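You operate a simulated robot arm through the tools that you are given. There is no shell and no other tool. Be economical: measure what you need, move in short steps, check, and stop when the job is done.

You are at the controls of a simulated two-armed robot. One attempt, no reset.

JOB
Swap the cream candle for the red one in the black holder.
Fine: hold the holder steady while you seat the new candle; the cream candle and the spare one go in the crate; the holder ends on the mantel; fetch no other candle or holder. Set down upright: black candle holder.

It is judged by the outcome, as a careful person would: the job done as asked, and still so three seconds after it is handed in. It fails if anything else is knocked over, pushed out of place, dropped, spilled or broken.

ROBOT AND FRAMES
Two 7-joint arms with two-finger parallel grippers on one trunk, on a base that drives. Base frame: it is fixed to the floor where the robot stands at the start and does not move with it; the origin is under the middle of the robot, x ahead of it, y to its left, z up; the surface under the hand at the start is at about z = 425. Readings come in mm, degrees, newtons and seconds.
The left shoulder is at the start at [60, 144, 821], the right one opposite. With the tool pointing down near the work surface each hand reaches from about 100 to 700 mm from the robot's upright axis, wherever it stands, measured 20 degrees to its own side. Places, roughly: black candle holder [400, 300, 500]; blue candle [250, 2750, 250]; crate [400, 0, 400]; gold candle holder [0, 2500, 1250]; top of the mantel [-1100, 200, 1100]; white candle holder [0, 2750, 1250]. Payload 1.57 kg a hand.
The tool frame of a hand sits at the grasp point between the pads (the TCP): z along the fingers, y along the line on which they close. The tips reach 30 mm beyond it. The gripper opens to 110 mm. The fingers are 24 mm wide and 12 mm thick; the gripper's body (48 by 112 mm) begins 78 mm behind the TCP.
Orientation is that of the tool frame in the base frame, as [roll, pitch, yaw] about the fixed x, y, z axes, in that order (R = Rz(yaw) Ry(pitch) Rx(roll)). With the fingers straight down and closing along the base's y, the tool's x points along the base's -x, its y along +y and its z along -z.

CONTROLS
- The arms move only by the tool step_arm. It takes "left_steps", "right_steps" or both (then of equal length, played together; a hand with none holds still); each is a list of rows, each an object of numbers (a shift or turn left out is 0, a gripper value left out holds the last): "rx", "ry", "rz": the turn, a rotation vector about the tool's x, y, z in units of 5 degrees (1.0 is 5 degrees); "tx", "ty", "tz": the shift along the tool's x, y, z in units of 25 mm (1.0 is 25 mm); "jaw": the finger opening in mm, from 0 to 110. In form: [{"rx": .., "ry": .., "rz": .., "tx": .., "ty": .., "tz": .., "jaw": ..}, ...]. A call has 1 to 20 rows; each row shifts and turns the commanded pose from where the row before left it, along the tool's axes as they then stand. A call with a number of a shift or a turn outside -1 to 1 is refused whole. A row lasts 0.2 s, in which the tool goes at most 50 mm and 8.6 degrees; a call with a longer step from one row to the next is refused whole, and so is a gripper value outside its range. A pose out of reach is approached as far as the arm can. The call stops where the force on the tool passes 40 N (or 10 N more than at its start, if that is more) or the arm is blocked; 0.2 s more then pass. The fingers move at their own pace (about 45 mm/s each) and stop on an object; they squeeze with about 27 N. The grip force told is the motor's: it shows also when the fingers shut on nothing. Time passes only in rows, and 0.2 s behind the last, so rows that do not move let the fingers close. It gives the time, the measured TCP pose, the force on the tool (base axes), the opening and the grip force at its end, in the units of the frame above (readings bear some noise), with the torque about the TCP (base axes, N m) and any sound that the robot's microphone picked up.
- Cameras (640 x 400 px; columns grow to the right, rows downward): "scene" is now at [-25, 64.4, 1414.3]; the picture's right is [1.00, -0.07, 0.00], its down [-0.06, -0.89, -0.46] and it looks along [0.03, 0.46, -0.89] (base axes); focal length 214 px, centre (320, 200). "left" rides on the left gripper at [70, -16, -141] in its tool frame; the picture's right is [0.23, 0.97, 0.00], its down [-0.86, 0.20, -0.48] and it looks along [-0.47, 0.11, 0.88] (tool axes); focal length 222 px, centre (320, 200). "right" rides on the right gripper at [70, 16, -141] in its tool frame; the picture's right is [-0.23, 0.97, 0.00], its down [-0.85, -0.20, -0.48] and it looks along [-0.47, -0.11, 0.88] (tool axes); focal length 222 px, centre (320, 200). There is no depth. A picture from a camera that has moved, and an enlarged one, comes with that camera's place and axes in the base frame and with its lens.
- grab_frame(camera): a new picture of that camera. It takes no simulated time.
- raise_lower(by): slides the trunk up (or, below 0, down) by that many mm; the arms and the scene camera ride with it, the base frame stays. It gives what a move gives, with no picture.
- roll_base(legs): drives the robot by 1 to 6 legs, each [ahead, left, turn to the left] in mm, mm and degrees, along the robot's own axes; the way and the turn of a leg run together, so that a leg with both is an arc; at most 1500 mm and 180 degrees a leg. The arms and the cameras ride along, it lands a little off, and it stops where it bumps. It gives what a move gives.
- turn_head(pan, tilt): turns the head with the scene camera to pan (to the left, within 86 degrees either way) and tilt (down, from -29 to 69), counted from straight ahead of the robot. It gives what a move gives.
- enlarge(camera, box): a new picture of the part [left, top, right, bottom] of that camera's present view, enlarged. It takes no simulated time.
- hand_in(): hands the job in; it is judged then, once.

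Go step by step. Nothing tells you exact positions but the pictures and the camera data: compare them with the known pose of the tool, close in by small moves and look again before you grip or let go. The budget is 120 turns and 100 pictures, counting those below and the enlarged ones. Unless the task says otherwise, let go and move clear before handing in, and close with one line.

The tools are called after ">>>" by a JSON object that holds its "method" and its "body". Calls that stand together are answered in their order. step_arm: Moves the arms, as the interface text tells. Its arguments: {"type":"object","properties":{"left_steps":{"type":"array","items":{"type":"object","properties":{"rx":{"type":"number"},"ry":{"type":"number"},"rz":{"type":"number"},"tx":{"type":"number"},"ty":{"type":"number"},"tz":{"type":"number"},"jaw":{"type":"number"}}}},"right_steps":{"type":"array","items":{"type":"object","properties":{"rx":{"type":"number"},"ry":{"type":"number"},"rz":{"type":"number"},"tx":{"type":"number"},"ty":{"type":"number"},"tz":{"type":"number"},"jaw":{"type":"number"}}}}},"required":[]} The other tools are called the same way: raise_lower (by) slides the trunk up or down; roll_base (legs) drives the base; turn_head (pan, tilt) turns the head that bears the scene camera; grab_frame (camera) takes a picture; enlarge (camera, box) takes an enlarged picture of a part of a camera's view; hand_in () hands the job in.

At the start:

```text
time: 0.0
left_eef_pos: [314.9, 481.9, 999.3]
left_tool_rot: [-179.9, 0.0, -180.0]
left_wrist_force: [0.1, -0.2, 0.2]
left_torque: [0.05, 0.01, 0.0]
left_opening: 109.9
left_finger_force: 0.1
right_eef_pos: [389.8, 21.5, 1000.1]
right_tool_rot: [180.0, 0.1, -180.0]
right_wrist_force: [0.5, 0.1, 0.4]
right_torque: [0.0, 0.02, 0.0]
right_opening: 110.2
right_finger_force: 0.1
trunk travel left (down, up): [-420.0, 170.0]
robot x, y, heading: [1.2, 0.6, -0.2]
head pan, tilt: [85.9, 62.8]
```

scene: 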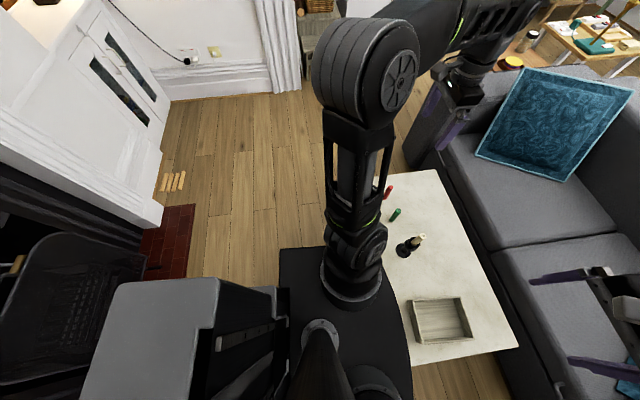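
right: 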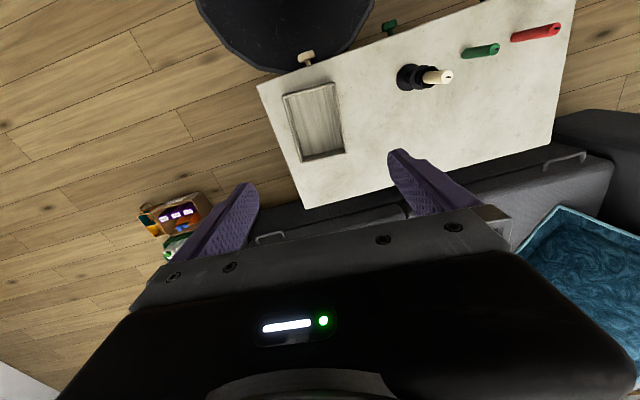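
left: 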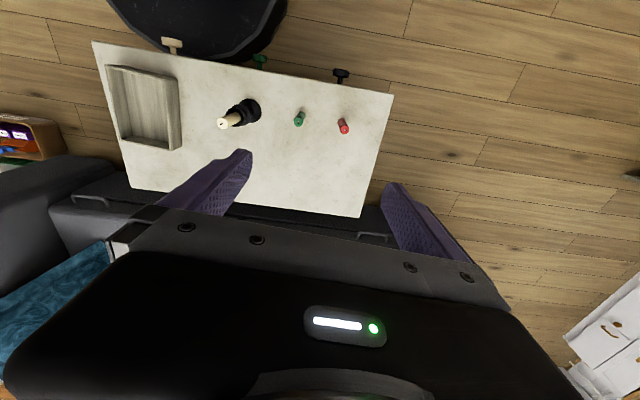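

The table ahead holds the crate, the black holder with the cream candle, and a green and a red candle standing to the left. I'll turn the head to face the table to measure positions.

>>> {"method": "turn_head", "body": {"pan": 30, "tilt": 60}}

>>> {"method": "grab_frame", "body": {"camera": "scene"}}

>>> {"method": "enlarge", "body": {"camera": "left", "box": [90, 30, 400, 224]}}

>>> {"method": "enlarge", "body": {"camera": "right", "box": [250, 0, 580, 206]}}

```text
time: 1.2
left_eef_pos: [314.1, 481.8, 999.9]
left_tool_rot: [180.0, -0.1, 180.0]
left_wrist_force: [-0.2, 0.5, -0.1]
left_torque: [-0.02, 0.0, -0.04]
left_opening: 109.9
left_finger_force: 0.0
right_eef_pos: [390.7, 20.3, 999.5]
right_tool_rot: [-180.0, 0.0, 179.9]
right_wrist_force: [0.1, 0.0, 0.7]
right_torque: [0.05, -0.03, 0.0]
right_opening: 109.9
right_finger_force: 0.0
trunk travel left (down, up): [-420.0, 170.0]
robot x, y, heading: [-0.2, 1.5, 0.1]
head pan, tilt: [30.0, 60.0]
```

```text
96 pictures are left
camera scene: at [28.2, 34.6, 1417.5], right [0.5, -0.87, 0.0], down [-0.75, -0.43, -0.5], along [0.43, 0.25, -0.87], focal length 214 px, centre (320, 200)
```

scene: 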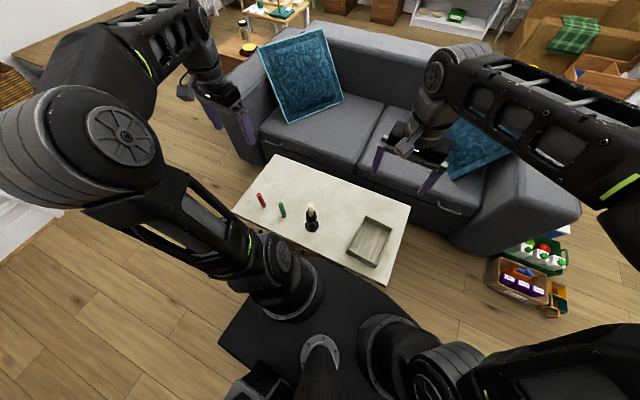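

```text
2.06 times, centred on (245, 127) of left
camera zoom: at [243.5, 465.8, 1141.9], right [-0.23, 0.97, 0.0], down [0.86, 0.2, 0.48], along [0.47, 0.11, -0.88], focal length 458 px, centre (475, 350)
```

zoom: 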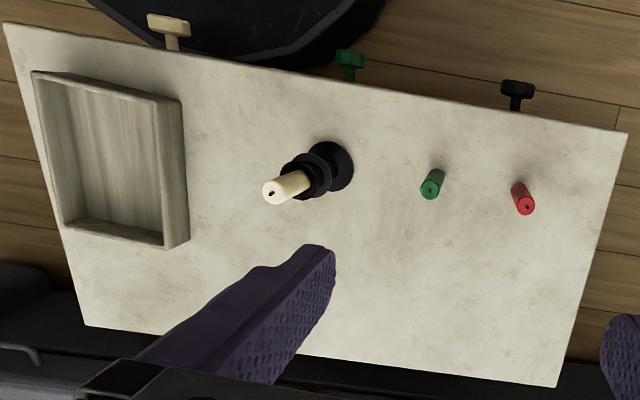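

```text
1.94 times, centred on (415, 103) of right
camera zoom: at [319.5, 37.4, 1141.5], right [0.23, 0.97, 0.0], down [0.85, -0.2, 0.48], along [0.47, -0.11, -0.88], focal length 431 px, centre (136, 388)
```

zoom: 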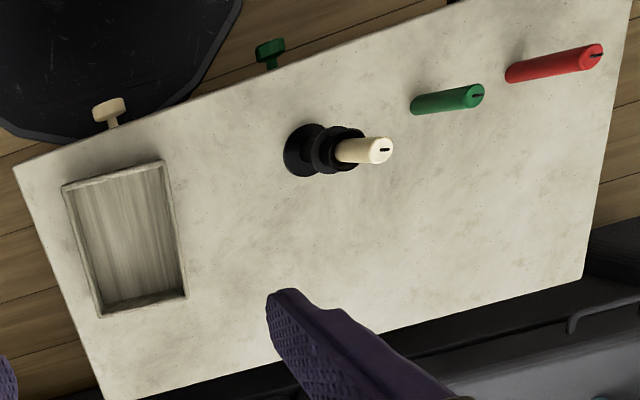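

Estimates: crate x 340–537, y −75…71; holder at about (374, 277) with the cream candle top near z 640; green at about (356, 430); red at about (342, 552). I'll back off a little and shift left so that both hands work comfortably.

>>> {"method": "roll_base", "body": {"legs": [[-80, 0, 0], [0, 230, 0]]}}

>>> {"method": "turn_head", "body": {"pan": 0, "tilt": 55}}

>>> {"method": "grab_frame", "body": {"camera": "scene"}}

>>> {"method": "grab_frame", "body": {"camera": "right"}}

```text
time: 3.6
left_eef_pos: [233.0, 714.9, 999.5]
left_tool_rot: [-179.9, 0.0, -179.8]
left_wrist_force: [0.3, 0.2, -0.3]
left_torque: [-0.05, -0.04, 0.01]
left_opening: 110.1
left_finger_force: 0.0
right_eef_pos: [308.5, 253.7, 999.2]
right_tool_rot: [180.0, 0.0, -179.8]
right_wrist_force: [0.7, 0.0, -0.9]
right_torque: [-0.08, 0.01, 0.03]
right_opening: 109.7
right_finger_force: 0.0
trunk travel left (down, up): [-420.0, 170.0]
robot x, y, heading: [-80.3, 233.3, 0.3]
head pan, tilt: [30.0, 60.0]
```

```text
time: 4.6
left_eef_pos: [232.3, 715.1, 999.4]
left_tool_rot: [-180.0, 0.1, -179.8]
left_wrist_force: [-0.6, -0.4, 0.9]
left_torque: [0.01, 0.03, 0.01]
left_opening: 109.9
left_finger_force: 0.1
right_eef_pos: [309.0, 253.8, 999.7]
right_tool_rot: [-180.0, 0.0, -179.8]
right_wrist_force: [-0.1, -0.2, 0.6]
right_torque: [0.03, 0.0, 0.0]
right_opening: 110.0
right_finger_force: 0.1
trunk travel left (down, up): [-420.0, 170.0]
robot x, y, heading: [-77.0, 230.3, 0.4]
head pan, tilt: [0.0, 55.0]
```

```text
93 pictures are left
camera scene: at [-37.7, 232.2, 1423.6], right [0.0, -1.0, 0.0], down [-0.82, 0.0, -0.57], along [0.57, 0.0, -0.82], focal length 214 px, centre (320, 200)
```

scene: 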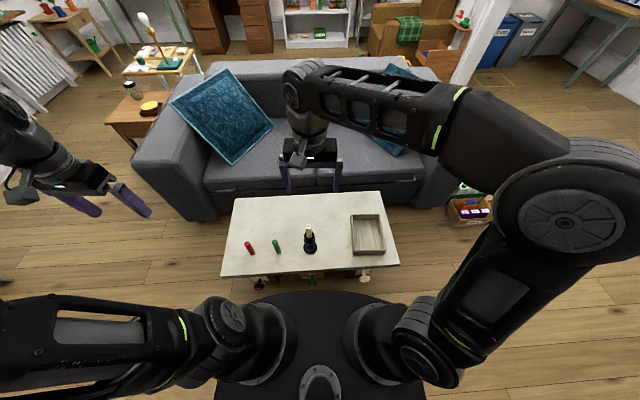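

```text
92 pictures are left
camera right: at [239.1, 269.3, 1141.5], right [0.23, 0.97, 0.0], down [0.86, -0.2, 0.48], along [0.47, -0.11, -0.88], focal length 222 px, centre (320, 200)
```

right: 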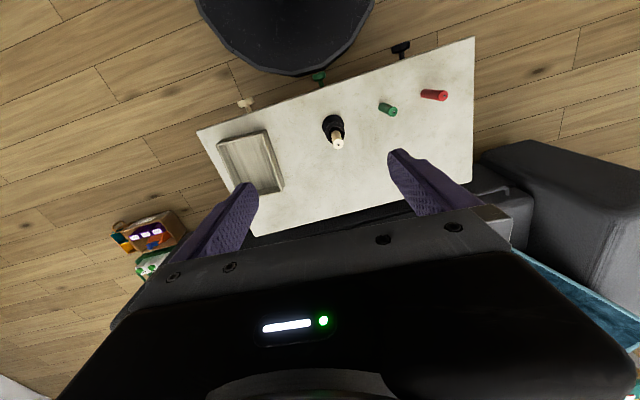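

Base shifted as planned. The right hand goes above the green candle.

>>> {"method": "step_arm", "body": {"right_steps": [{"tx": -0.235, "ty": 0.88, "tz": 1, "jaw": 70}, {"tx": -0.235, "ty": 0.88, "tz": 1}, {"tx": -0.235, "ty": 0.88, "tz": 1}, {"tx": -0.235, "ty": 0.88, "tz": 1}, {"tx": -0.235, "ty": 0.88, "tz": 1}, {"tx": -0.235, "ty": 0.88, "tz": 1}, {"tx": -0.235, "ty": 0.88, "tz": 1}, {"tx": -0.235, "ty": 0.88, "tz": 1}, {"tz": 1}, {"tz": 1}]}}

>>> {"method": "grab_frame", "body": {"camera": "right"}}

>>> {"method": "enlarge", "body": {"camera": "scene", "box": [210, 180, 410, 305]}}

```text
time: 6.8
left_eef_pos: [232.9, 713.6, 999.9]
left_tool_rot: [180.0, 0.0, -179.8]
left_wrist_force: [-0.2, 0.4, -0.4]
left_torque: [0.01, 0.02, -0.01]
left_opening: 110.0
left_finger_force: 0.1
right_eef_pos: [356.2, 427.6, 750.5]
right_tool_rot: [179.9, 0.1, -179.9]
right_wrist_force: [0.5, 0.3, 0.4]
right_torque: [-0.03, 0.04, -0.02]
right_opening: 70.0
right_finger_force: 0.0
trunk travel left (down, up): [-420.0, 170.0]
robot x, y, heading: [-78.4, 227.8, 0.1]
head pan, tilt: [0.0, 55.0]
```

```text
91 pictures are left
camera right: at [286.2, 444.2, 891.6], right [0.22, 0.97, 0.0], down [0.86, -0.2, 0.48], along [0.47, -0.11, -0.88], focal length 222 px, centre (320, 200)
```

right: 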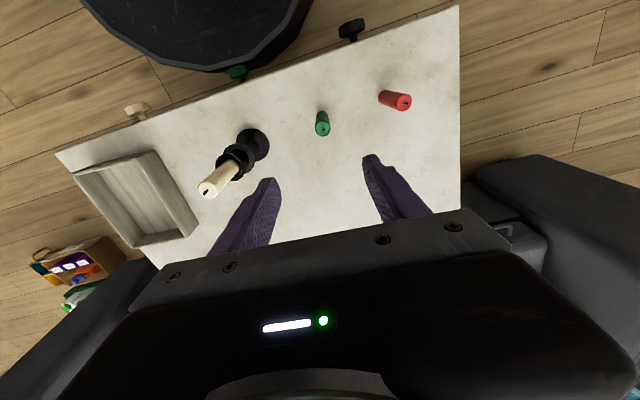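

```text
3.20 times, centred on (310, 242) of scene
camera zoom: at [-37.5, 232.3, 1423.6], right [0.0, -1.0, 0.0], down [-0.82, 0.0, -0.57], along [0.57, 0.0, -0.82], focal length 686 px, centre (352, 64)
```

zoom: 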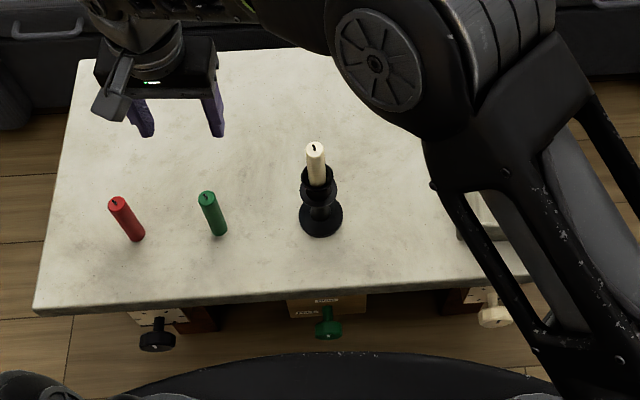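

Green triangulates to about (346, 433) from two views. I'll lower the right hand above it and check.

>>> {"method": "step_arm", "body": {"right_steps": [{"tx": 0.4, "ty": 0.2, "tz": 1}, {"tz": 1}, {"tz": 1}, {"tz": 1}, {"tz": 1}]}}

>>> {"method": "grab_frame", "body": {"camera": "right"}}

>>> {"method": "enlarge", "body": {"camera": "scene", "box": [210, 180, 410, 305]}}

```text
time: 8.0
left_eef_pos: [232.1, 712.7, 998.7]
left_tool_rot: [180.0, 0.0, -179.8]
left_wrist_force: [-0.4, 0.6, 0.7]
left_torque: [-0.01, 0.03, -0.02]
left_opening: 110.2
left_finger_force: 0.1
right_eef_pos: [346.6, 431.7, 625.1]
right_tool_rot: [180.0, 0.1, -180.0]
right_wrist_force: [0.2, 0.4, 0.2]
right_torque: [-0.01, -0.01, 0.0]
right_opening: 70.1
right_finger_force: 0.1
trunk travel left (down, up): [-420.0, 170.0]
robot x, y, heading: [-79.0, 228.7, 0.3]
head pan, tilt: [0.0, 55.0]
```

```text
89 pictures are left
camera right: at [277.1, 449.7, 765.5], right [0.23, 0.97, 0.0], down [0.85, -0.2, 0.48], along [0.47, -0.11, -0.88], focal length 222 px, centre (320, 200)
```

right: 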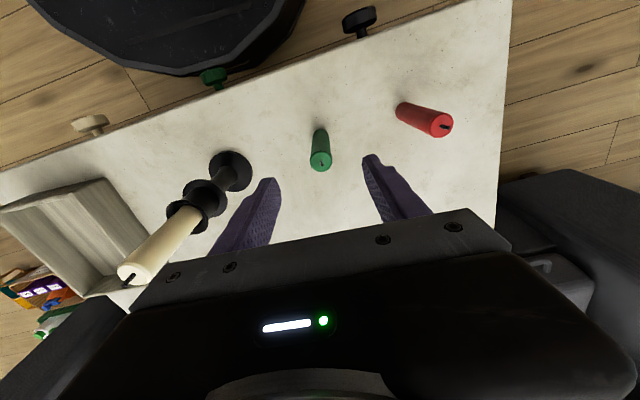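

```text
3.20 times, centred on (310, 242) of scene
camera zoom: at [-37.5, 232.3, 1423.6], right [0.0, -1.0, 0.0], down [-0.82, 0.0, -0.57], along [0.57, 0.0, -0.82], focal length 686 px, centre (352, 64)
```

zoom: 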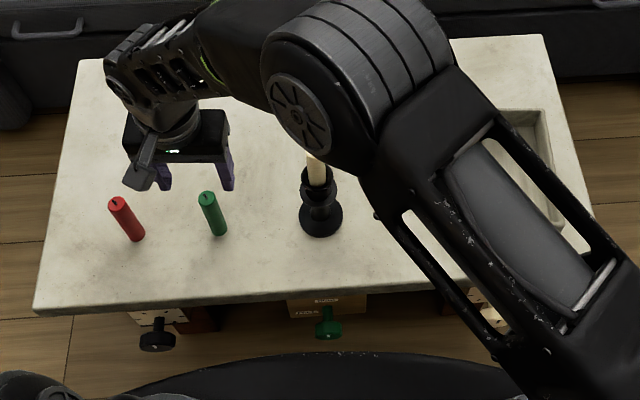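

Green confirmed at (349, 432) with its top near z 550. Descending and gripping.

>>> {"method": "step_arm", "body": {"right_steps": [{"tx": -0.1, "tz": 1}, {"tz": 1}, {"tz": 1}, {"tz": 1}, {"tz": 0.6}]}}

>>> {"method": "enlarge", "body": {"camera": "right", "box": [200, 80, 440, 230]}}

```text
time: 9.2
left_eef_pos: [232.2, 715.1, 999.0]
left_tool_rot: [-179.9, -0.1, -179.8]
left_wrist_force: [0.1, 0.0, 1.1]
left_torque: [0.0, -0.04, 0.01]
left_opening: 110.2
left_finger_force: 0.1
right_eef_pos: [347.7, 434.7, 509.5]
right_tool_rot: [-180.0, 0.0, -179.9]
right_wrist_force: [0.3, -0.5, -0.3]
right_torque: [0.01, 0.01, -0.01]
right_opening: 70.0
right_finger_force: 0.0
trunk travel left (down, up): [-420.0, 170.0]
robot x, y, heading: [-79.8, 231.7, 0.1]
head pan, tilt: [0.0, 55.0]
```

```text
2.67 times, centred on (320, 155) of right
camera zoom: at [278.5, 450.9, 651.9], right [0.23, 0.97, 0.0], down [0.86, -0.2, 0.48], along [0.47, -0.11, -0.88], focal length 592 px, centre (320, 320)
```

zoom: 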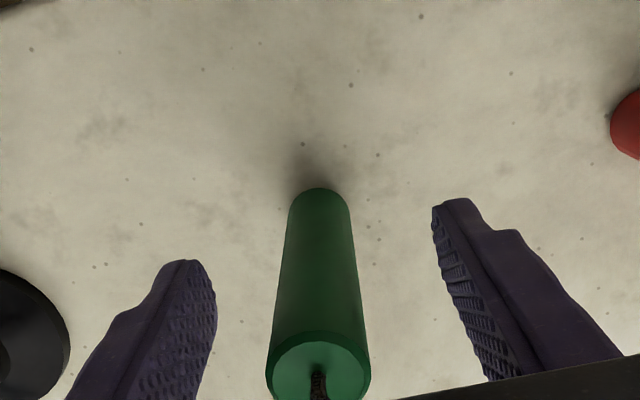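

Centred. Closing and lifting.

>>> {"method": "step_arm", "body": {"right_steps": [{"jaw": 10}, {}, {}, {}, {}]}}

>>> {"method": "step_arm", "body": {"right_steps": [{"tz": -0.5}, {"tz": -1}, {"tz": -1}, {"tz": -1}, {"tz": -1}, {"tz": -1}, {"tz": -1}, {"tz": -1}, {"tz": -1}, {"tz": -1}, {"tz": -1}]}}

>>> {"method": "grab_frame", "body": {"camera": "right"}}

```text
time: 10.4
left_eef_pos: [232.5, 714.2, 1000.4]
left_tool_rot: [180.0, 0.0, -179.7]
left_wrist_force: [0.2, 0.1, 0.2]
left_torque: [-0.03, -0.01, 0.04]
left_opening: 110.0
left_finger_force: 0.1
right_eef_pos: [349.3, 435.6, 510.5]
right_tool_rot: [179.9, 0.0, -180.0]
right_wrist_force: [0.2, 0.2, 0.7]
right_torque: [0.12, 0.02, 0.02]
right_opening: 23.1
right_finger_force: 27.6
trunk travel left (down, up): [-420.0, 170.0]
robot x, y, heading: [-81.0, 231.7, 0.4]
head pan, tilt: [0.0, 55.0]
```

```text
time: 12.8
left_eef_pos: [231.4, 712.5, 999.8]
left_tool_rot: [-180.0, 0.0, -179.8]
left_wrist_force: [-0.2, -0.3, -0.6]
left_torque: [0.02, -0.02, 0.0]
left_opening: 110.0
left_finger_force: 0.1
right_eef_pos: [348.9, 435.4, 771.9]
right_tool_rot: [-179.9, 0.0, -179.8]
right_wrist_force: [0.0, 0.4, -0.5]
right_torque: [0.01, 0.01, 0.01]
right_opening: 23.0
right_finger_force: 27.1
trunk travel left (down, up): [-420.0, 170.0]
robot x, y, heading: [-80.8, 228.8, 0.2]
head pan, tilt: [0.0, 55.0]
```

```text
86 pictures are left
camera right: at [278.4, 451.5, 914.2], right [0.22, 0.97, 0.0], down [0.86, -0.2, 0.48], along [0.47, -0.11, -0.88], focal length 222 px, centre (320, 200)
```

right: 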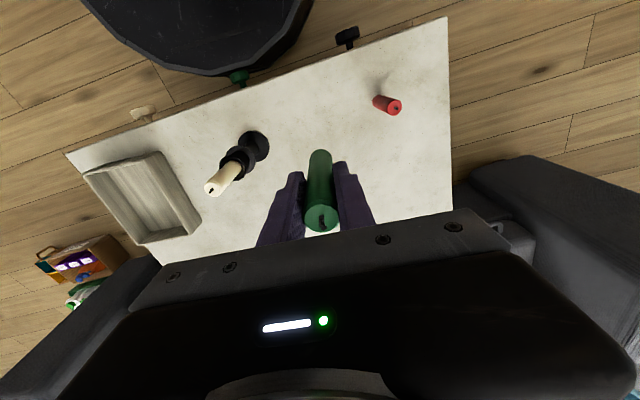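

Green is held (23 mm diameter). Raising and carrying it over to the crate, tilting on the way so it can be laid down lengthwise.

>>> {"method": "step_arm", "body": {"right_steps": [{"tx": -0.52, "ty": -0.9, "tz": -1}, {"tx": -0.52, "ty": -0.97, "tz": -1}, {"tx": -0.52, "ty": -0.97}, {"tx": -0.52, "ty": -0.97}, {"tx": -0.52, "ty": -0.97}, {"tx": -0.52, "ty": -0.97}, {"tx": -0.52, "ty": -0.97}, {"ty": -0.97}, {"ty": -0.97, "ry": -1}, {"ty": -0.97, "ry": -1}, {"ty": -0.97, "ry": -1}, {"ty": -0.97, "ry": -1}, {"ty": -0.97, "ry": -1}, {"ty": -0.97, "ry": -1}, {"ty": -0.97, "ry": -1}, {"ty": -0.97, "ry": -1}, {"ty": -0.97, "ry": -1}, {"ty": -0.97, "ry": -1}, {"ry": -1}]}}

>>> {"method": "grab_frame", "body": {"camera": "right"}}

>>> {"method": "grab_frame", "body": {"camera": "scene"}}

```text
time: 16.8
left_eef_pos: [232.8, 715.1, 999.7]
left_tool_rot: [-180.0, 0.0, -179.8]
left_wrist_force: [-0.7, -1.1, 1.2]
left_torque: [0.01, 0.0, 0.02]
left_opening: 109.9
left_finger_force: 0.0
right_eef_pos: [441.2, -1.6, 823.3]
right_tool_rot: [-179.9, 55.1, -179.8]
right_wrist_force: [-0.4, 0.0, -0.1]
right_torque: [0.01, 0.01, -0.01]
right_opening: 22.6
right_finger_force: 26.9
trunk travel left (down, up): [-420.0, 170.0]
robot x, y, heading: [-81.4, 229.9, 0.4]
head pan, tilt: [0.0, 55.0]
```

```text
85 pictures are left
camera right: at [284.8, 15.5, 846.9], right [0.13, 0.97, 0.19], down [0.1, -0.2, 0.98], along [0.99, -0.11, -0.12], focal length 222 px, centre (320, 200)
```

right: 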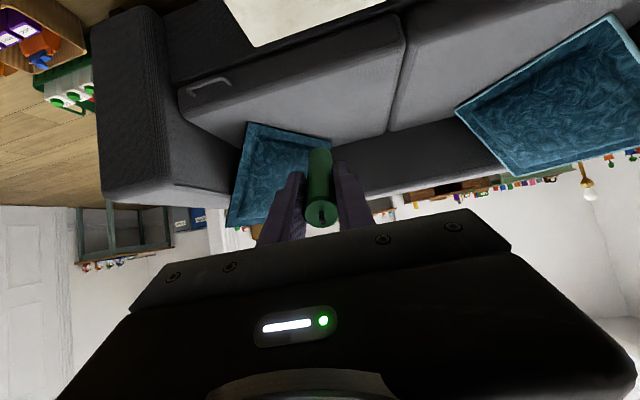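

```text
84 pictures are left
camera scene: at [-37.6, 232.2, 1423.6], right [0.0, -1.0, 0.0], down [-0.82, 0.0, -0.57], along [0.57, 0.0, -0.82], focal length 214 px, centre (320, 200)
```

scene: 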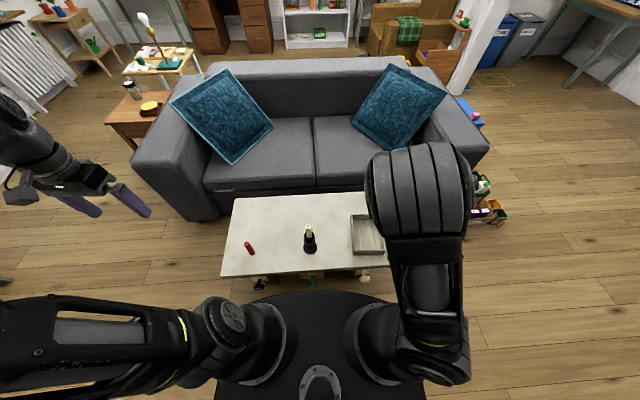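

Green is tilted at 55° above the crate. Lowering it toward the crate floor.

>>> {"method": "step_arm", "body": {"right_steps": [{"tx": 0.819, "tz": 0.574, "ty": -0.8}, {"tx": 0.819, "tz": 0.574}, {"tx": 0.819, "tz": 0.574}, {"tx": 0.819, "tz": 0.574}, {"tx": 0.819, "tz": 0.574}, {"tx": 0.819, "tz": 0.574}, {"tx": 0.819, "tz": 0.574}, {"tx": 0.819, "tz": 0.574}, {"tx": 0.819, "tz": 0.574}, {"tx": 0.819, "tz": 0.574}]}}

>>> {"method": "grab_frame", "body": {"camera": "right"}}

>>> {"method": "enlarge", "body": {"camera": "scene", "box": [300, 170, 460, 270]}}

```text
time: 19.0
left_eef_pos: [232.2, 714.1, 999.8]
left_tool_rot: [-180.0, 0.1, -179.9]
left_wrist_force: [0.5, 0.0, -0.4]
left_torque: [-0.03, 0.02, 0.0]
left_opening: 110.1
left_finger_force: 0.1
right_eef_pos: [440.1, -22.6, 573.5]
right_tool_rot: [-180.0, 54.9, -179.9]
right_wrist_force: [-0.1, -0.7, -0.3]
right_torque: [0.01, 0.0, -0.01]
right_opening: 22.7
right_finger_force: 26.7
trunk travel left (down, up): [-420.0, 170.0]
robot x, y, heading: [-83.4, 230.8, 0.3]
head pan, tilt: [0.0, 55.0]
```

```text
83 pictures are left
camera right: at [283.6, -5.0, 597.1], right [0.13, 0.97, 0.19], down [0.1, -0.2, 0.97], along [0.99, -0.11, -0.12], focal length 222 px, centre (320, 200)
```

right: 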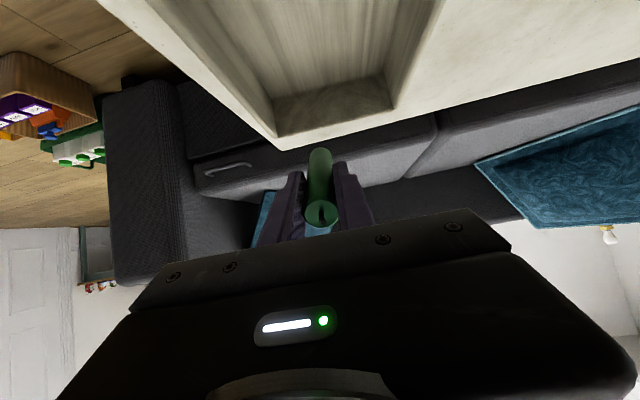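

```text
4.00 times, centred on (380, 220) of scene
camera zoom: at [-37.5, 232.0, 1423.6], right [0.0, -1.0, 0.0], down [-0.82, 0.0, -0.57], along [0.57, 0.0, -0.82], focal length 858 px, centre (80, 120)
```

zoom: 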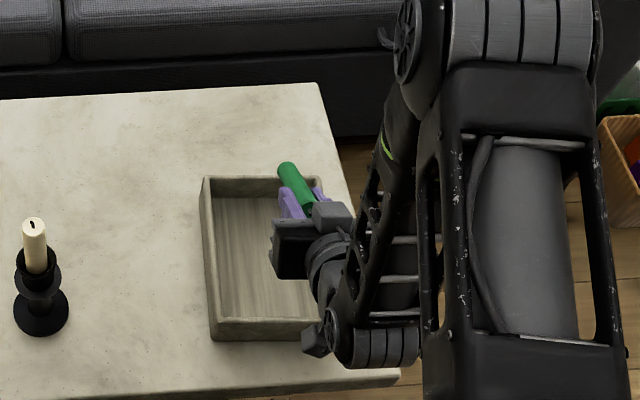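

Crate rim is near z 486 and the floor near z 438, so the candle's tip should touch with the tool at about z 496. Lowering almost to it.

>>> {"method": "step_arm", "body": {"right_steps": [{"tx": 0.23, "tz": -0.33}, {"tx": 0.819, "tz": 0.574}, {"tx": 0.819, "tz": 0.574}, {"tx": 0.57, "tz": 0.4}, {"tx": 0.1, "tz": 0.07}]}}

>>> {"method": "enlarge", "body": {"camera": "scene", "box": [340, 190, 420, 270]}}

>>> {"method": "grab_frame", "body": {"camera": "right"}}

```text
time: 20.2
left_eef_pos: [232.5, 713.4, 998.7]
left_tool_rot: [-180.0, 0.0, -179.8]
left_wrist_force: [-0.7, 0.6, -0.2]
left_torque: [0.01, -0.01, 0.0]
left_opening: 110.0
left_finger_force: 0.1
right_eef_pos: [430.4, -18.6, 501.7]
right_tool_rot: [-180.0, 55.0, -179.9]
right_wrist_force: [0.4, 0.7, -0.8]
right_torque: [-0.03, 0.05, 0.02]
right_opening: 22.5
right_finger_force: 27.3
trunk travel left (down, up): [-420.0, 170.0]
robot x, y, heading: [-80.6, 231.4, 0.5]
head pan, tilt: [0.0, 55.0]
```

```text
5.00 times, centred on (380, 230) of scene
camera zoom: at [-37.6, 232.1, 1423.6], right [0.0, -1.0, 0.0], down [-0.82, 0.0, -0.57], along [0.57, 0.0, -0.82], focal length 1072 px, centre (20, 50)
```

zoom: 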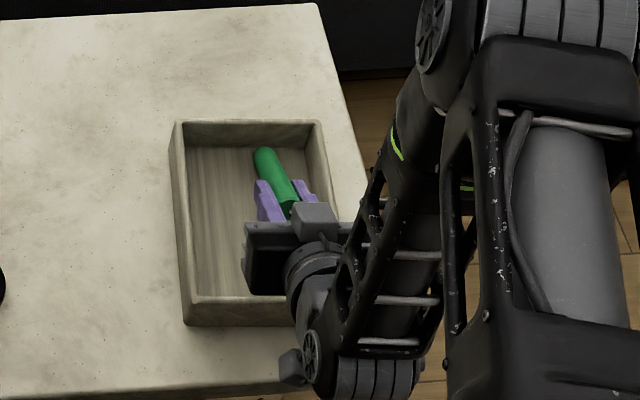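

```text
80 pictures are left
camera right: at [273.6, -3.1, 526.3], right [0.13, 0.97, 0.19], down [0.1, -0.2, 0.97], along [0.99, -0.11, -0.12], focal length 222 px, centre (320, 200)
```

right: 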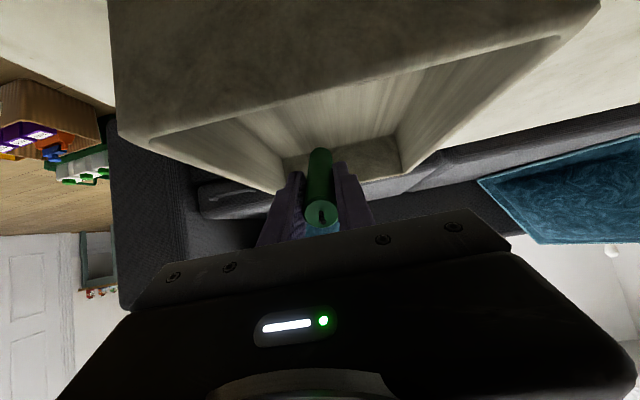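

Candle is inside the walls. Creeping down to touch.

>>> {"method": "step_arm", "body": {"right_steps": [{"tx": 0.1, "tz": 0.07}, {"tx": 0.1, "tz": 0.07}, {"tx": 0.1, "tz": 0.07}]}}

```text
time: 21.0
left_eef_pos: [231.4, 713.4, 1000.4]
left_tool_rot: [-179.9, 0.1, -179.8]
left_wrist_force: [0.2, 0.0, -0.2]
left_torque: [0.01, -0.01, 0.05]
left_opening: 109.9
left_finger_force: 0.0
right_eef_pos: [430.0, -20.5, 494.4]
right_tool_rot: [-180.0, 55.2, -179.8]
right_wrist_force: [-4.6, 0.6, 11.9]
right_torque: [0.03, -0.68, -0.01]
right_opening: 22.8
right_finger_force: 26.8
trunk travel left (down, up): [-420.0, 170.0]
robot x, y, heading: [-80.6, 233.3, 0.2]
head pan, tilt: [0.0, 55.0]
```

Touching the floor (12 N). Opening slightly to let it lie, then lifting away.

>>> {"method": "step_arm", "body": {"right_steps": [{"jaw": 40}, {}, {}, {}, {}]}}

>>> {"method": "grab_frame", "body": {"camera": "right"}}

>>> {"method": "step_arm", "body": {"right_steps": [{"tx": -0.819, "tz": -0.574}, {"tx": -0.819, "tz": -0.574}, {"tx": -0.819, "tz": -0.574}, {"tx": -0.819, "tz": -0.574}, {"tx": -0.819, "tz": -0.574}, {"tx": -0.819, "tz": -0.574}, {"tx": -0.819, "tz": -0.574}, {"tx": -0.819, "tz": -0.574}, {"ry": 1}, {"ry": 1}, {"ry": 1}, {"ry": 1}, {"ry": 1}, {"ry": 1}, {"ry": 1}, {"ry": 1}, {"ry": 1}, {"ry": 1}, {"ry": 1}]}}

>>> {"method": "grab_frame", "body": {"camera": "right"}}

```text
time: 22.2
left_eef_pos: [233.0, 714.0, 999.5]
left_tool_rot: [-179.9, 0.0, -179.7]
left_wrist_force: [-0.2, 0.0, 0.9]
left_torque: [-0.03, -0.02, 0.01]
left_opening: 109.9
left_finger_force: 0.0
right_eef_pos: [431.3, -19.2, 493.4]
right_tool_rot: [180.0, 55.0, -179.9]
right_wrist_force: [1.0, -0.6, 0.2]
right_torque: [0.0, -0.02, -0.02]
right_opening: 40.1
right_finger_force: 0.0
trunk travel left (down, up): [-420.0, 170.0]
robot x, y, heading: [-82.5, 231.2, -0.0]
head pan, tilt: [0.0, 55.0]
```

```text
79 pictures are left
camera right: at [274.5, -4.1, 517.4], right [0.13, 0.97, 0.19], down [0.1, -0.2, 0.97], along [0.99, -0.11, -0.12], focal length 222 px, centre (320, 200)
```

right: 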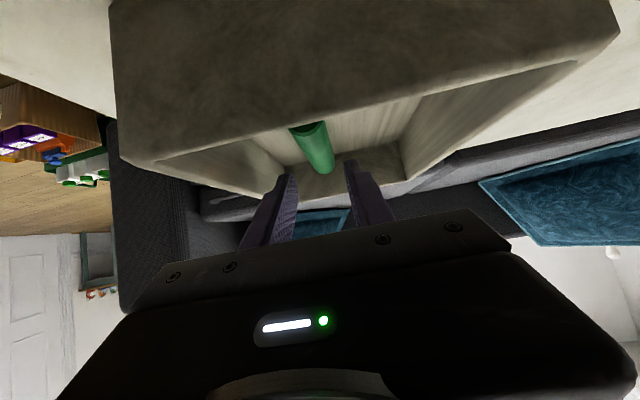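

```text
time: 26.2
left_eef_pos: [233.2, 714.5, 998.6]
left_tool_rot: [-179.9, 0.0, -179.7]
left_wrist_force: [-0.2, 0.7, -0.3]
left_torque: [0.0, -0.01, -0.01]
left_opening: 110.0
left_finger_force: 0.1
right_eef_pos: [430.8, -20.2, 694.1]
right_tool_rot: [-180.0, -0.1, -179.8]
right_wrist_force: [-0.2, -0.6, 0.1]
right_torque: [-0.01, 0.01, 0.02]
right_opening: 40.0
right_finger_force: 0.0
trunk travel left (down, up): [-420.0, 170.0]
robot x, y, heading: [-79.5, 232.7, -0.0]
head pan, tilt: [0.0, 55.0]
```

```text
78 pictures are left
camera right: at [360.8, -2.9, 834.8], right [0.23, 0.97, 0.0], down [0.86, -0.2, 0.48], along [0.47, -0.11, -0.88], focal length 222 px, centre (320, 200)
```

right: 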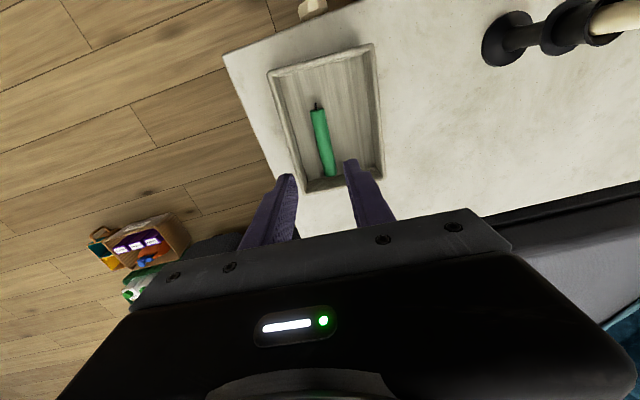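

Green lies in the crate. Now I'll look closely at the holder's shape, with the right hand moved back above the cream candle.

>>> {"method": "step_arm", "body": {"right_steps": [{"tz": -1, "ty": 1}, {"tz": -1, "ty": 1}, {"tz": -1, "ty": 1}, {"tz": -1, "ty": 1}, {"tz": -1, "ty": 1, "tx": 0.5}, {"ty": 1, "tx": 0.5}, {"ty": 1, "tx": 0.5}, {"ty": 1, "tx": 0.5}, {"ty": 1, "tx": 0.5}, {"ty": 1}, {"ty": 1}]}}

>>> {"method": "enlarge", "body": {"camera": "right", "box": [260, 60, 420, 160]}}

>>> {"method": "enlarge", "body": {"camera": "scene", "box": [270, 200, 350, 265]}}

```text
time: 28.6
left_eef_pos: [232.7, 715.4, 999.6]
left_tool_rot: [-180.0, 0.0, -179.7]
left_wrist_force: [0.4, -1.0, 0.2]
left_torque: [0.04, 0.01, 0.01]
left_opening: 109.9
left_finger_force: 0.1
right_eef_pos: [368.5, 254.4, 817.6]
right_tool_rot: [-179.9, 0.0, -179.9]
right_wrist_force: [0.3, 0.2, 0.3]
right_torque: [0.01, 0.01, -0.04]
right_opening: 40.0
right_finger_force: 0.0
trunk travel left (down, up): [-420.0, 170.0]
robot x, y, heading: [-78.0, 229.1, 0.2]
head pan, tilt: [0.0, 55.0]
```

```text
4.00 times, centred on (340, 110) of right
camera zoom: at [298.0, 271.7, 959.2], right [0.23, 0.97, 0.0], down [0.86, -0.2, 0.48], along [0.47, -0.11, -0.88], focal length 888 px, centre (240, 560)
```

zoom: 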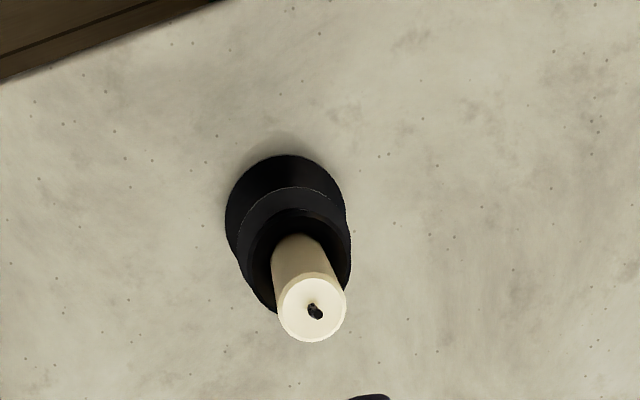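

```text
6.15 times, centred on (310, 232) of scene
camera zoom: at [-37.6, 232.5, 1423.6], right [0.0, -1.0, 0.0], down [-0.82, 0.0, -0.57], along [0.57, 0.0, -0.82], focal length 1320 px, centre (382, 0)
```

zoom: 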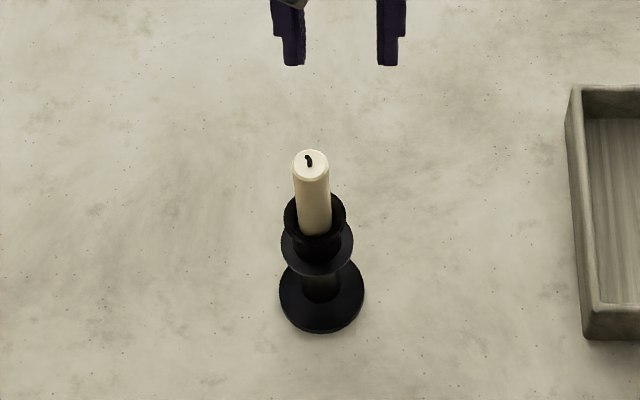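

Holder: centre about (371, 280), base 69 mm wide, stem z 440–515, flange at 520, cup rim at 568, candle top 645. Plan: the left hand first moves red to a spot right of the holder, then grips the stem and holds it while the right hand does the swap. Left hand goes above red now.

>>> {"method": "step_arm", "body": {"left_steps": [{"tx": -0.35, "ty": -0.525, "tz": 1, "jaw": 70}, {"tx": -0.35, "ty": -0.525, "tz": 1}, {"tx": -0.35, "ty": -0.525, "tz": 1}, {"tx": -0.35, "ty": -0.525, "tz": 1}, {"tx": -0.35, "ty": -0.525, "tz": 1}, {"tx": -0.35, "ty": -0.525, "tz": 1}, {"tx": -0.35, "ty": -0.525, "tz": 1}, {"tx": -0.35, "ty": -0.525, "tz": 1}, {"tx": -0.35, "ty": -0.525, "tz": 1}, {"tx": -0.35, "ty": -0.525, "tz": 1}, {"tx": -0.35, "ty": -0.525, "tz": 1}, {"tx": -0.35, "ty": -0.525, "tz": 1}, {"tz": 1}, {"tz": 1}, {"tz": 0.9}]}}

>>> {"method": "enlarge", "body": {"camera": "left", "box": [200, 80, 440, 230]}}

>>> {"method": "grab_frame", "body": {"camera": "scene"}}

```text
time: 31.8
left_eef_pos: [338.4, 557.8, 627.5]
left_tool_rot: [180.0, 0.0, -179.8]
left_wrist_force: [-0.2, 0.1, -0.1]
left_torque: [-0.02, -0.01, 0.01]
left_opening: 70.0
left_finger_force: 0.1
right_eef_pos: [368.1, 255.1, 818.0]
right_tool_rot: [179.9, 0.1, -179.9]
right_wrist_force: [0.2, 0.0, -0.4]
right_torque: [0.03, 0.02, 0.01]
right_opening: 39.9
right_finger_force: 0.1
trunk travel left (down, up): [-420.0, 170.0]
robot x, y, heading: [-79.2, 232.9, 0.1]
head pan, tilt: [0.0, 55.0]
```

```text
2.67 times, centred on (320, 155) of left
camera zoom: at [267.7, 541.1, 769.2], right [-0.23, 0.97, 0.0], down [0.85, 0.2, 0.48], along [0.47, 0.11, -0.88], focal length 592 px, centre (320, 320)
```

zoom: 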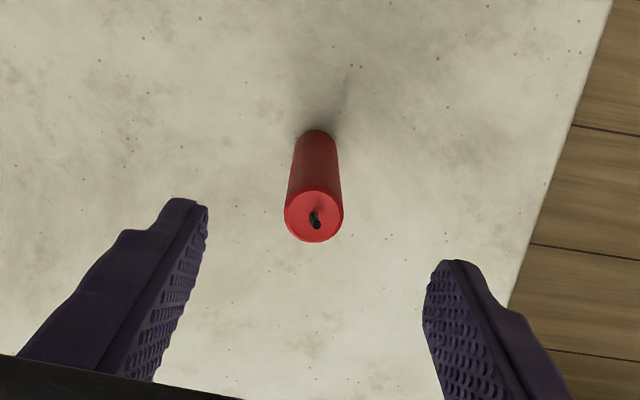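

```text
74 pictures are left
camera scene: at [-37.4, 232.3, 1423.6], right [0.0, -1.0, 0.0], down [-0.82, 0.0, -0.57], along [0.57, 0.0, -0.82], focal length 214 px, centre (320, 200)
```

scene: 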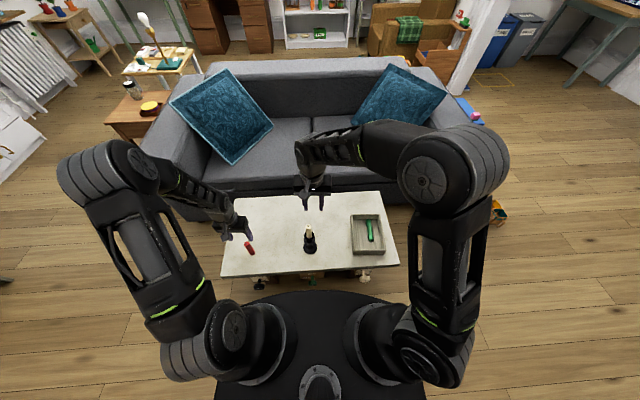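

Red at (342, 556), top about z 547. Descending and gripping.

>>> {"method": "step_arm", "body": {"left_steps": [{"tx": -0.15, "tz": 1}, {"tz": 1}, {"tz": 1}, {"tz": 1}, {"tz": 0.6}, {"jaw": 10}, {}, {}, {}, {}]}}

>>> {"method": "enlarge", "body": {"camera": "left", "box": [200, 80, 440, 230]}}

```text
time: 34.0
left_eef_pos: [341.8, 558.2, 512.9]
left_tool_rot: [-180.0, 0.0, -179.8]
left_wrist_force: [0.6, 0.4, -0.6]
left_torque: [0.0, -0.01, 0.02]
left_opening: 22.8
left_finger_force: 26.8
right_eef_pos: [368.3, 254.5, 817.7]
right_tool_rot: [179.9, 0.0, -179.8]
right_wrist_force: [0.2, 0.2, 0.5]
right_torque: [-0.05, -0.04, 0.02]
right_opening: 40.1
right_finger_force: 0.1
trunk travel left (down, up): [-420.0, 170.0]
robot x, y, heading: [-83.7, 234.0, 0.0]
head pan, tilt: [0.0, 55.0]
```

```text
2.67 times, centred on (320, 155) of left
camera zoom: at [271.4, 542.6, 654.8], right [-0.23, 0.97, 0.0], down [0.85, 0.2, 0.48], along [0.47, 0.11, -0.88], focal length 592 px, centre (320, 320)
```

zoom: 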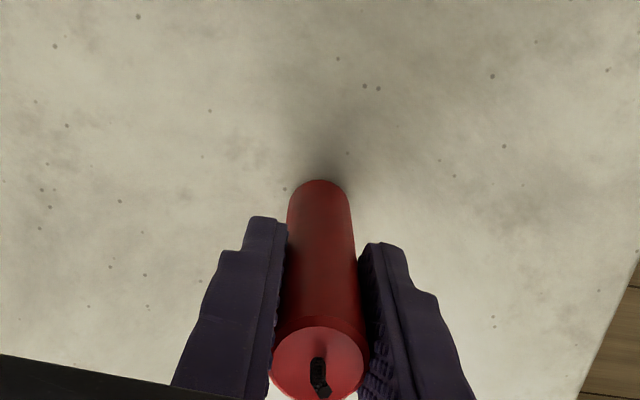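

Red gripped. Right hand clears to the far right while the left lifts red.

>>> {"method": "step_arm", "body": {"left_steps": [{"tz": -1}, {"tz": -1}, {"tz": -1}, {"tz": -1}, {"tz": -1}, {"tz": -1}, {"tz": -1, "tx": -0.5}, {"tz": -1, "tx": -0.5}, {"tz": -1, "tx": -0.5}, {"tz": -1, "tx": -0.5}, {"tx": -0.5}, {"tx": -0.5}, {"tx": -0.5}, {"tx": -0.4}], "right_steps": [{"ty": -1}, {"ty": -1}, {"ty": -1}, {"ty": -1}, {"ty": -1}, {"ty": -1}, {"ty": -1}, {"ty": -1}, {"ty": -1}, {"ty": -1}, {"ty": -1}, {"ty": -1}, {"ty": -1}, {"ty": -1}]}}

>>> {"method": "step_arm", "body": {"left_steps": [{"ty": -0.98}, {"ty": -0.98}, {"ty": -0.98}, {"ty": -0.98}, {"ty": -0.98}, {"ty": -0.98}, {"ty": -0.98}, {"ty": -0.98}, {"ty": -0.98}, {"ty": -0.98}, {"ty": -0.98}, {"ty": -0.98}, {"ty": -0.98}, {"ty": -0.98}, {"ty": -0.98}, {"ty": -0.98}]}}

>>> {"method": "grab_frame", "body": {"camera": "scene"}}

>>> {"method": "grab_frame", "body": {"camera": "left"}}

```text
time: 37.0
left_eef_pos: [440.5, 557.9, 760.7]
left_tool_rot: [-180.0, -0.1, -179.9]
left_wrist_force: [0.0, 0.8, 0.1]
left_torque: [-0.03, -0.02, -0.02]
left_opening: 22.7
left_finger_force: 26.9
right_eef_pos: [369.0, -95.1, 818.3]
right_tool_rot: [-180.0, 0.1, -179.7]
right_wrist_force: [0.2, -0.1, -0.6]
right_torque: [0.04, 0.0, 0.01]
right_opening: 39.9
right_finger_force: 0.1
trunk travel left (down, up): [-420.0, 170.0]
robot x, y, heading: [-83.3, 231.0, 0.2]
head pan, tilt: [0.0, 55.0]
```

```text
time: 40.4
left_eef_pos: [440.8, 165.5, 762.6]
left_tool_rot: [-180.0, 0.0, -179.8]
left_wrist_force: [-0.6, 0.5, -0.8]
left_torque: [0.0, 0.01, 0.01]
left_opening: 22.4
left_finger_force: 26.7
right_eef_pos: [368.1, -93.7, 817.3]
right_tool_rot: [180.0, 0.0, -179.8]
right_wrist_force: [0.6, 0.5, -0.5]
right_torque: [-0.01, 0.0, 0.0]
right_opening: 39.9
right_finger_force: 0.0
trunk travel left (down, up): [-420.0, 170.0]
robot x, y, heading: [-77.8, 228.0, 0.3]
head pan, tilt: [0.0, 55.0]
```

```text
72 pictures are left
camera scene: at [-37.6, 231.7, 1423.6], right [0.0, -1.0, 0.0], down [-0.82, 0.0, -0.57], along [0.57, 0.0, -0.82], focal length 214 px, centre (320, 200)
```

scene: 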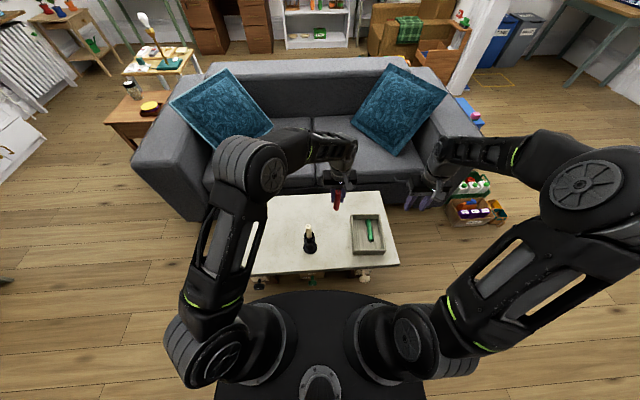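

```text
71 pictures are left
camera left: at [369.6, 148.7, 904.7], right [-0.23, 0.97, 0.0], down [0.85, 0.2, 0.48], along [0.47, 0.11, -0.88], focal length 222 px, centre (320, 200)
```

left: 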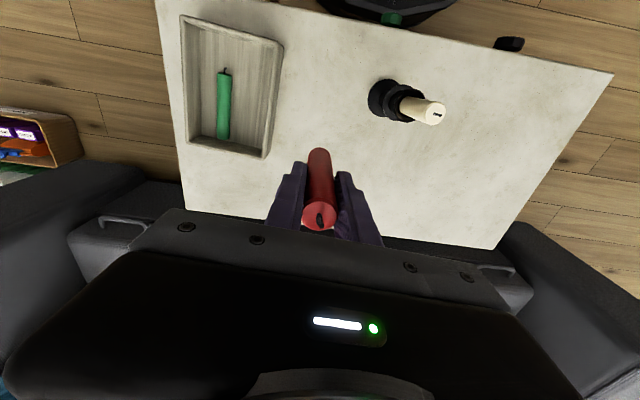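

Clear. Lowering red to the table at (440, 165).

>>> {"method": "step_arm", "body": {"left_steps": [{"tz": 1}, {"tz": 1}, {"tz": 1}, {"tz": 1}, {"tz": 1}, {"tz": 1}, {"tz": 1}, {"tz": 1}, {"tz": 1}, {"tz": 0.6}, {"tz": 0.2}, {"tz": 0.1}, {"tz": 0.1}]}}

```text
time: 43.2
left_eef_pos: [441.4, 163.5, 514.5]
left_tool_rot: [-179.9, 0.1, -179.9]
left_wrist_force: [-5.6, 1.0, 16.6]
left_torque: [0.12, 0.36, -0.03]
left_opening: 22.6
left_finger_force: 27.8
right_eef_pos: [368.0, -93.5, 819.1]
right_tool_rot: [-180.0, 0.1, -179.9]
right_wrist_force: [0.3, 0.6, -0.2]
right_torque: [-0.03, 0.01, 0.0]
right_opening: 40.2
right_finger_force: 0.2
trunk travel left (down, up): [-420.0, 170.0]
robot x, y, heading: [-81.7, 230.0, 0.2]
head pan, tilt: [0.0, 55.0]
```

Touching. Backing off a hair, releasing and rising.

>>> {"method": "step_arm", "body": {"left_steps": [{"tz": -0.06}, {"jaw": 60}, {}, {}, {}, {"tz": -0.5}, {"tz": -1}, {"tz": -1}, {"tz": -1}, {"tz": -1}, {"tz": -1}, {"tz": -1}, {"tz": -1}, {"tz": -1}, {"tz": -1}]}}

>>> {"method": "enlarge", "body": {"camera": "left", "box": [150, 0, 600, 250]}}

```text
time: 46.4
left_eef_pos: [441.1, 166.7, 753.1]
left_tool_rot: [179.9, -0.1, -179.9]
left_wrist_force: [-0.6, 0.7, 0.0]
left_torque: [0.01, -0.04, -0.02]
left_opening: 59.9
left_finger_force: 0.0
right_eef_pos: [367.9, -93.6, 817.3]
right_tool_rot: [-179.9, 0.1, -179.8]
right_wrist_force: [0.3, -0.3, 0.1]
right_torque: [-0.01, 0.02, -0.01]
right_opening: 39.9
right_finger_force: 0.1
trunk travel left (down, up): [-420.0, 170.0]
robot x, y, heading: [-80.1, 232.4, 0.0]
head pan, tilt: [0.0, 55.0]
```

```text
1.42 times, centred on (375, 125) of left
camera zoom: at [370.9, 149.6, 894.4], right [-0.23, 0.97, 0.0], down [0.85, 0.2, 0.48], along [0.47, 0.11, -0.88], focal length 316 px, centre (242, 307)
```

zoom: 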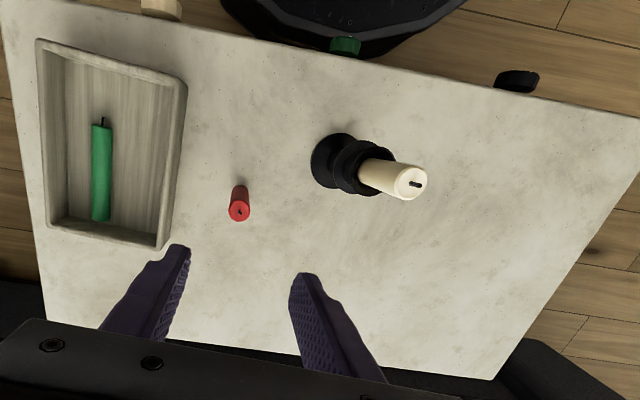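

Red stands at (440, 165). Now the left hand moves to the left of the holder and reorients to point along −y, tilted 20° down with its camera on top, ready to grip the stem.

>>> {"method": "step_arm", "body": {"left_steps": [{"ty": 1, "tx": 0.22}, {"ty": 1, "tx": 0.22}, {"ty": 1, "tx": 0.22}, {"ty": 1, "tx": 0.22}, {"ty": 1, "tx": 0.22}, {"ty": 1, "tx": 0.22}, {"ty": 1, "tx": 0.22}, {"ty": 1, "tx": 0.22}, {"ty": 1, "tx": 0.22}, {"ty": 1, "tx": 0.22}, {"ty": 1, "tx": 0.22}, {"ty": 1, "tx": 0.22}, {"ty": 1, "tx": 0.16}, {"rz": -1}, {"rz": -1}, {"rz": -1}, {"rz": -1}, {"rz": -1}, {"rz": -1}]}}

>>> {"method": "step_arm", "body": {"left_steps": [{"rz": -1}, {"rz": -1}, {"rz": -1}, {"rz": -1}, {"rz": -1}, {"rz": -1}, {"rz": -1}, {"rz": -1}, {"rz": -1}, {"rz": -1}, {"rz": -1}, {"rz": -1}, {"ry": 1}, {"ry": 1}, {"ry": 1}, {"ry": 1}, {"ry": 1}, {"ry": 1}, {"ry": 1}]}}

>>> {"method": "grab_frame", "body": {"camera": "scene"}}

```text
time: 50.4
left_eef_pos: [370.2, 489.0, 751.2]
left_tool_rot: [-180.0, 0.0, -149.7]
left_wrist_force: [-0.8, -0.3, 0.4]
left_torque: [-0.03, -0.01, 0.0]
left_opening: 59.9
left_finger_force: 0.0
right_eef_pos: [367.7, -93.3, 817.1]
right_tool_rot: [180.0, -0.1, -179.9]
right_wrist_force: [0.5, -1.3, 0.5]
right_torque: [0.0, 0.0, -0.01]
right_opening: 39.9
right_finger_force: 0.0
trunk travel left (down, up): [-420.0, 170.0]
robot x, y, heading: [-76.5, 231.6, 0.0]
head pan, tilt: [0.0, 55.0]
```

```text
time: 54.4
left_eef_pos: [370.1, 490.0, 750.2]
left_tool_rot: [180.0, -35.0, -89.9]
left_wrist_force: [0.0, 0.6, 0.8]
left_torque: [-0.02, 0.01, 0.01]
left_opening: 60.0
left_finger_force: 0.0
right_eef_pos: [368.4, -93.5, 816.9]
right_tool_rot: [-180.0, 0.0, -179.9]
right_wrist_force: [-1.2, 0.3, -0.5]
right_torque: [0.03, 0.02, 0.02]
right_opening: 40.0
right_finger_force: 0.1
trunk travel left (down, up): [-420.0, 170.0]
robot x, y, heading: [-80.8, 230.8, 0.6]
head pan, tilt: [0.0, 55.0]
```

```text
69 pictures are left
camera scene: at [-37.6, 232.3, 1423.6], right [0.0, -1.0, 0.0], down [-0.82, 0.0, -0.57], along [0.57, 0.0, -0.82], focal length 214 px, centre (320, 200)
```

scene: 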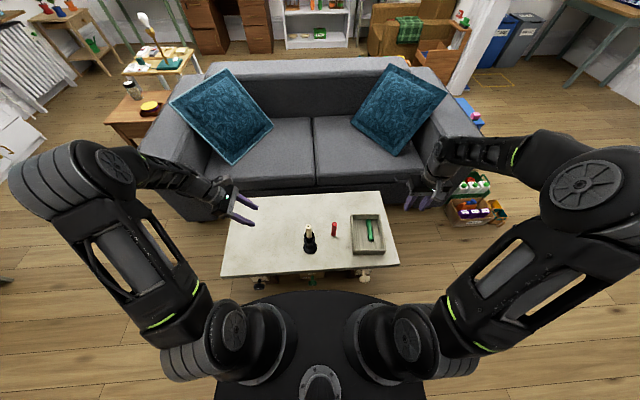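

Works well so far. Finishing the tilt and moving to a pre-grasp 150 mm out from the stem.

>>> {"method": "step_arm", "body": {"left_steps": [{"ry": 1}, {"ry": 1}, {"ry": 1}, {"ry": 1}, {"ry": 1}, {"ry": 1}, {"ry": 1}, {"tz": 0.7, "tx": -0.91}, {"tz": 0.7, "tx": -0.91}, {"tz": 0.7, "tx": -0.91}, {"tz": 0.7, "tx": -0.91}, {"tz": 0.7, "tx": -0.91}, {"tz": 0.7, "tx": -0.91}, {"tz": 0.7, "tx": -0.91}, {"tz": 0.69, "tx": -0.92}]}}

>>> {"method": "grab_frame", "body": {"camera": "left"}}

>>> {"method": "enlarge", "body": {"camera": "scene", "box": [200, 180, 360, 280]}}

```text
time: 57.6
left_eef_pos: [371.3, 420.4, 529.0]
left_tool_rot: [-179.9, -70.0, -89.8]
left_wrist_force: [0.2, 0.8, 0.7]
left_torque: [-0.03, -0.02, -0.01]
left_opening: 60.4
left_finger_force: 0.1
right_eef_pos: [368.3, -94.3, 817.4]
right_tool_rot: [179.9, 0.0, -179.9]
right_wrist_force: [0.4, -0.1, -0.1]
right_torque: [0.04, -0.03, -0.02]
right_opening: 40.1
right_finger_force: 0.0
trunk travel left (down, up): [-420.0, 170.0]
robot x, y, heading: [-80.4, 235.1, 0.2]
head pan, tilt: [0.0, 55.0]
```

```text
68 pictures are left
camera left: at [384.9, 529.9, 644.4], right [-0.97, -0.08, 0.21], down [-0.2, 0.74, -0.64], along [-0.11, -0.67, -0.74], focal length 222 px, centre (320, 200)
```

left: 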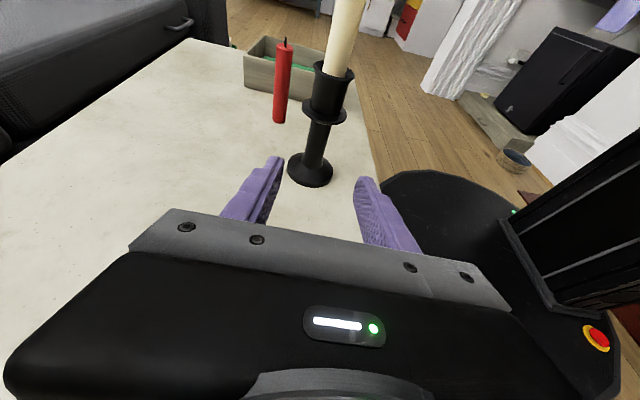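

```text
4.00 times, centred on (280, 230) of scene
camera zoom: at [-37.5, 232.2, 1423.6], right [0.0, -1.0, 0.0], down [-0.82, 0.0, -0.57], along [0.57, 0.0, -0.82], focal length 858 px, centre (480, 80)
```

zoom: 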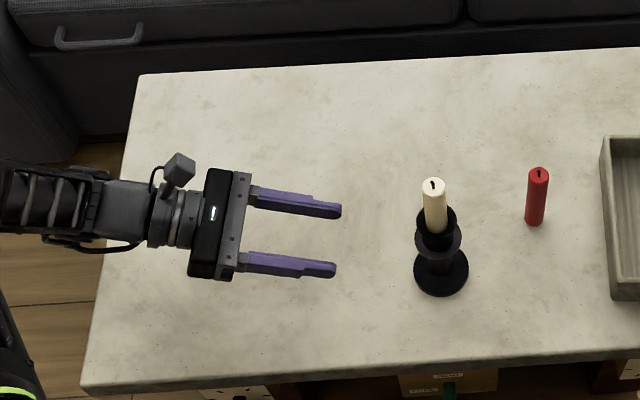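

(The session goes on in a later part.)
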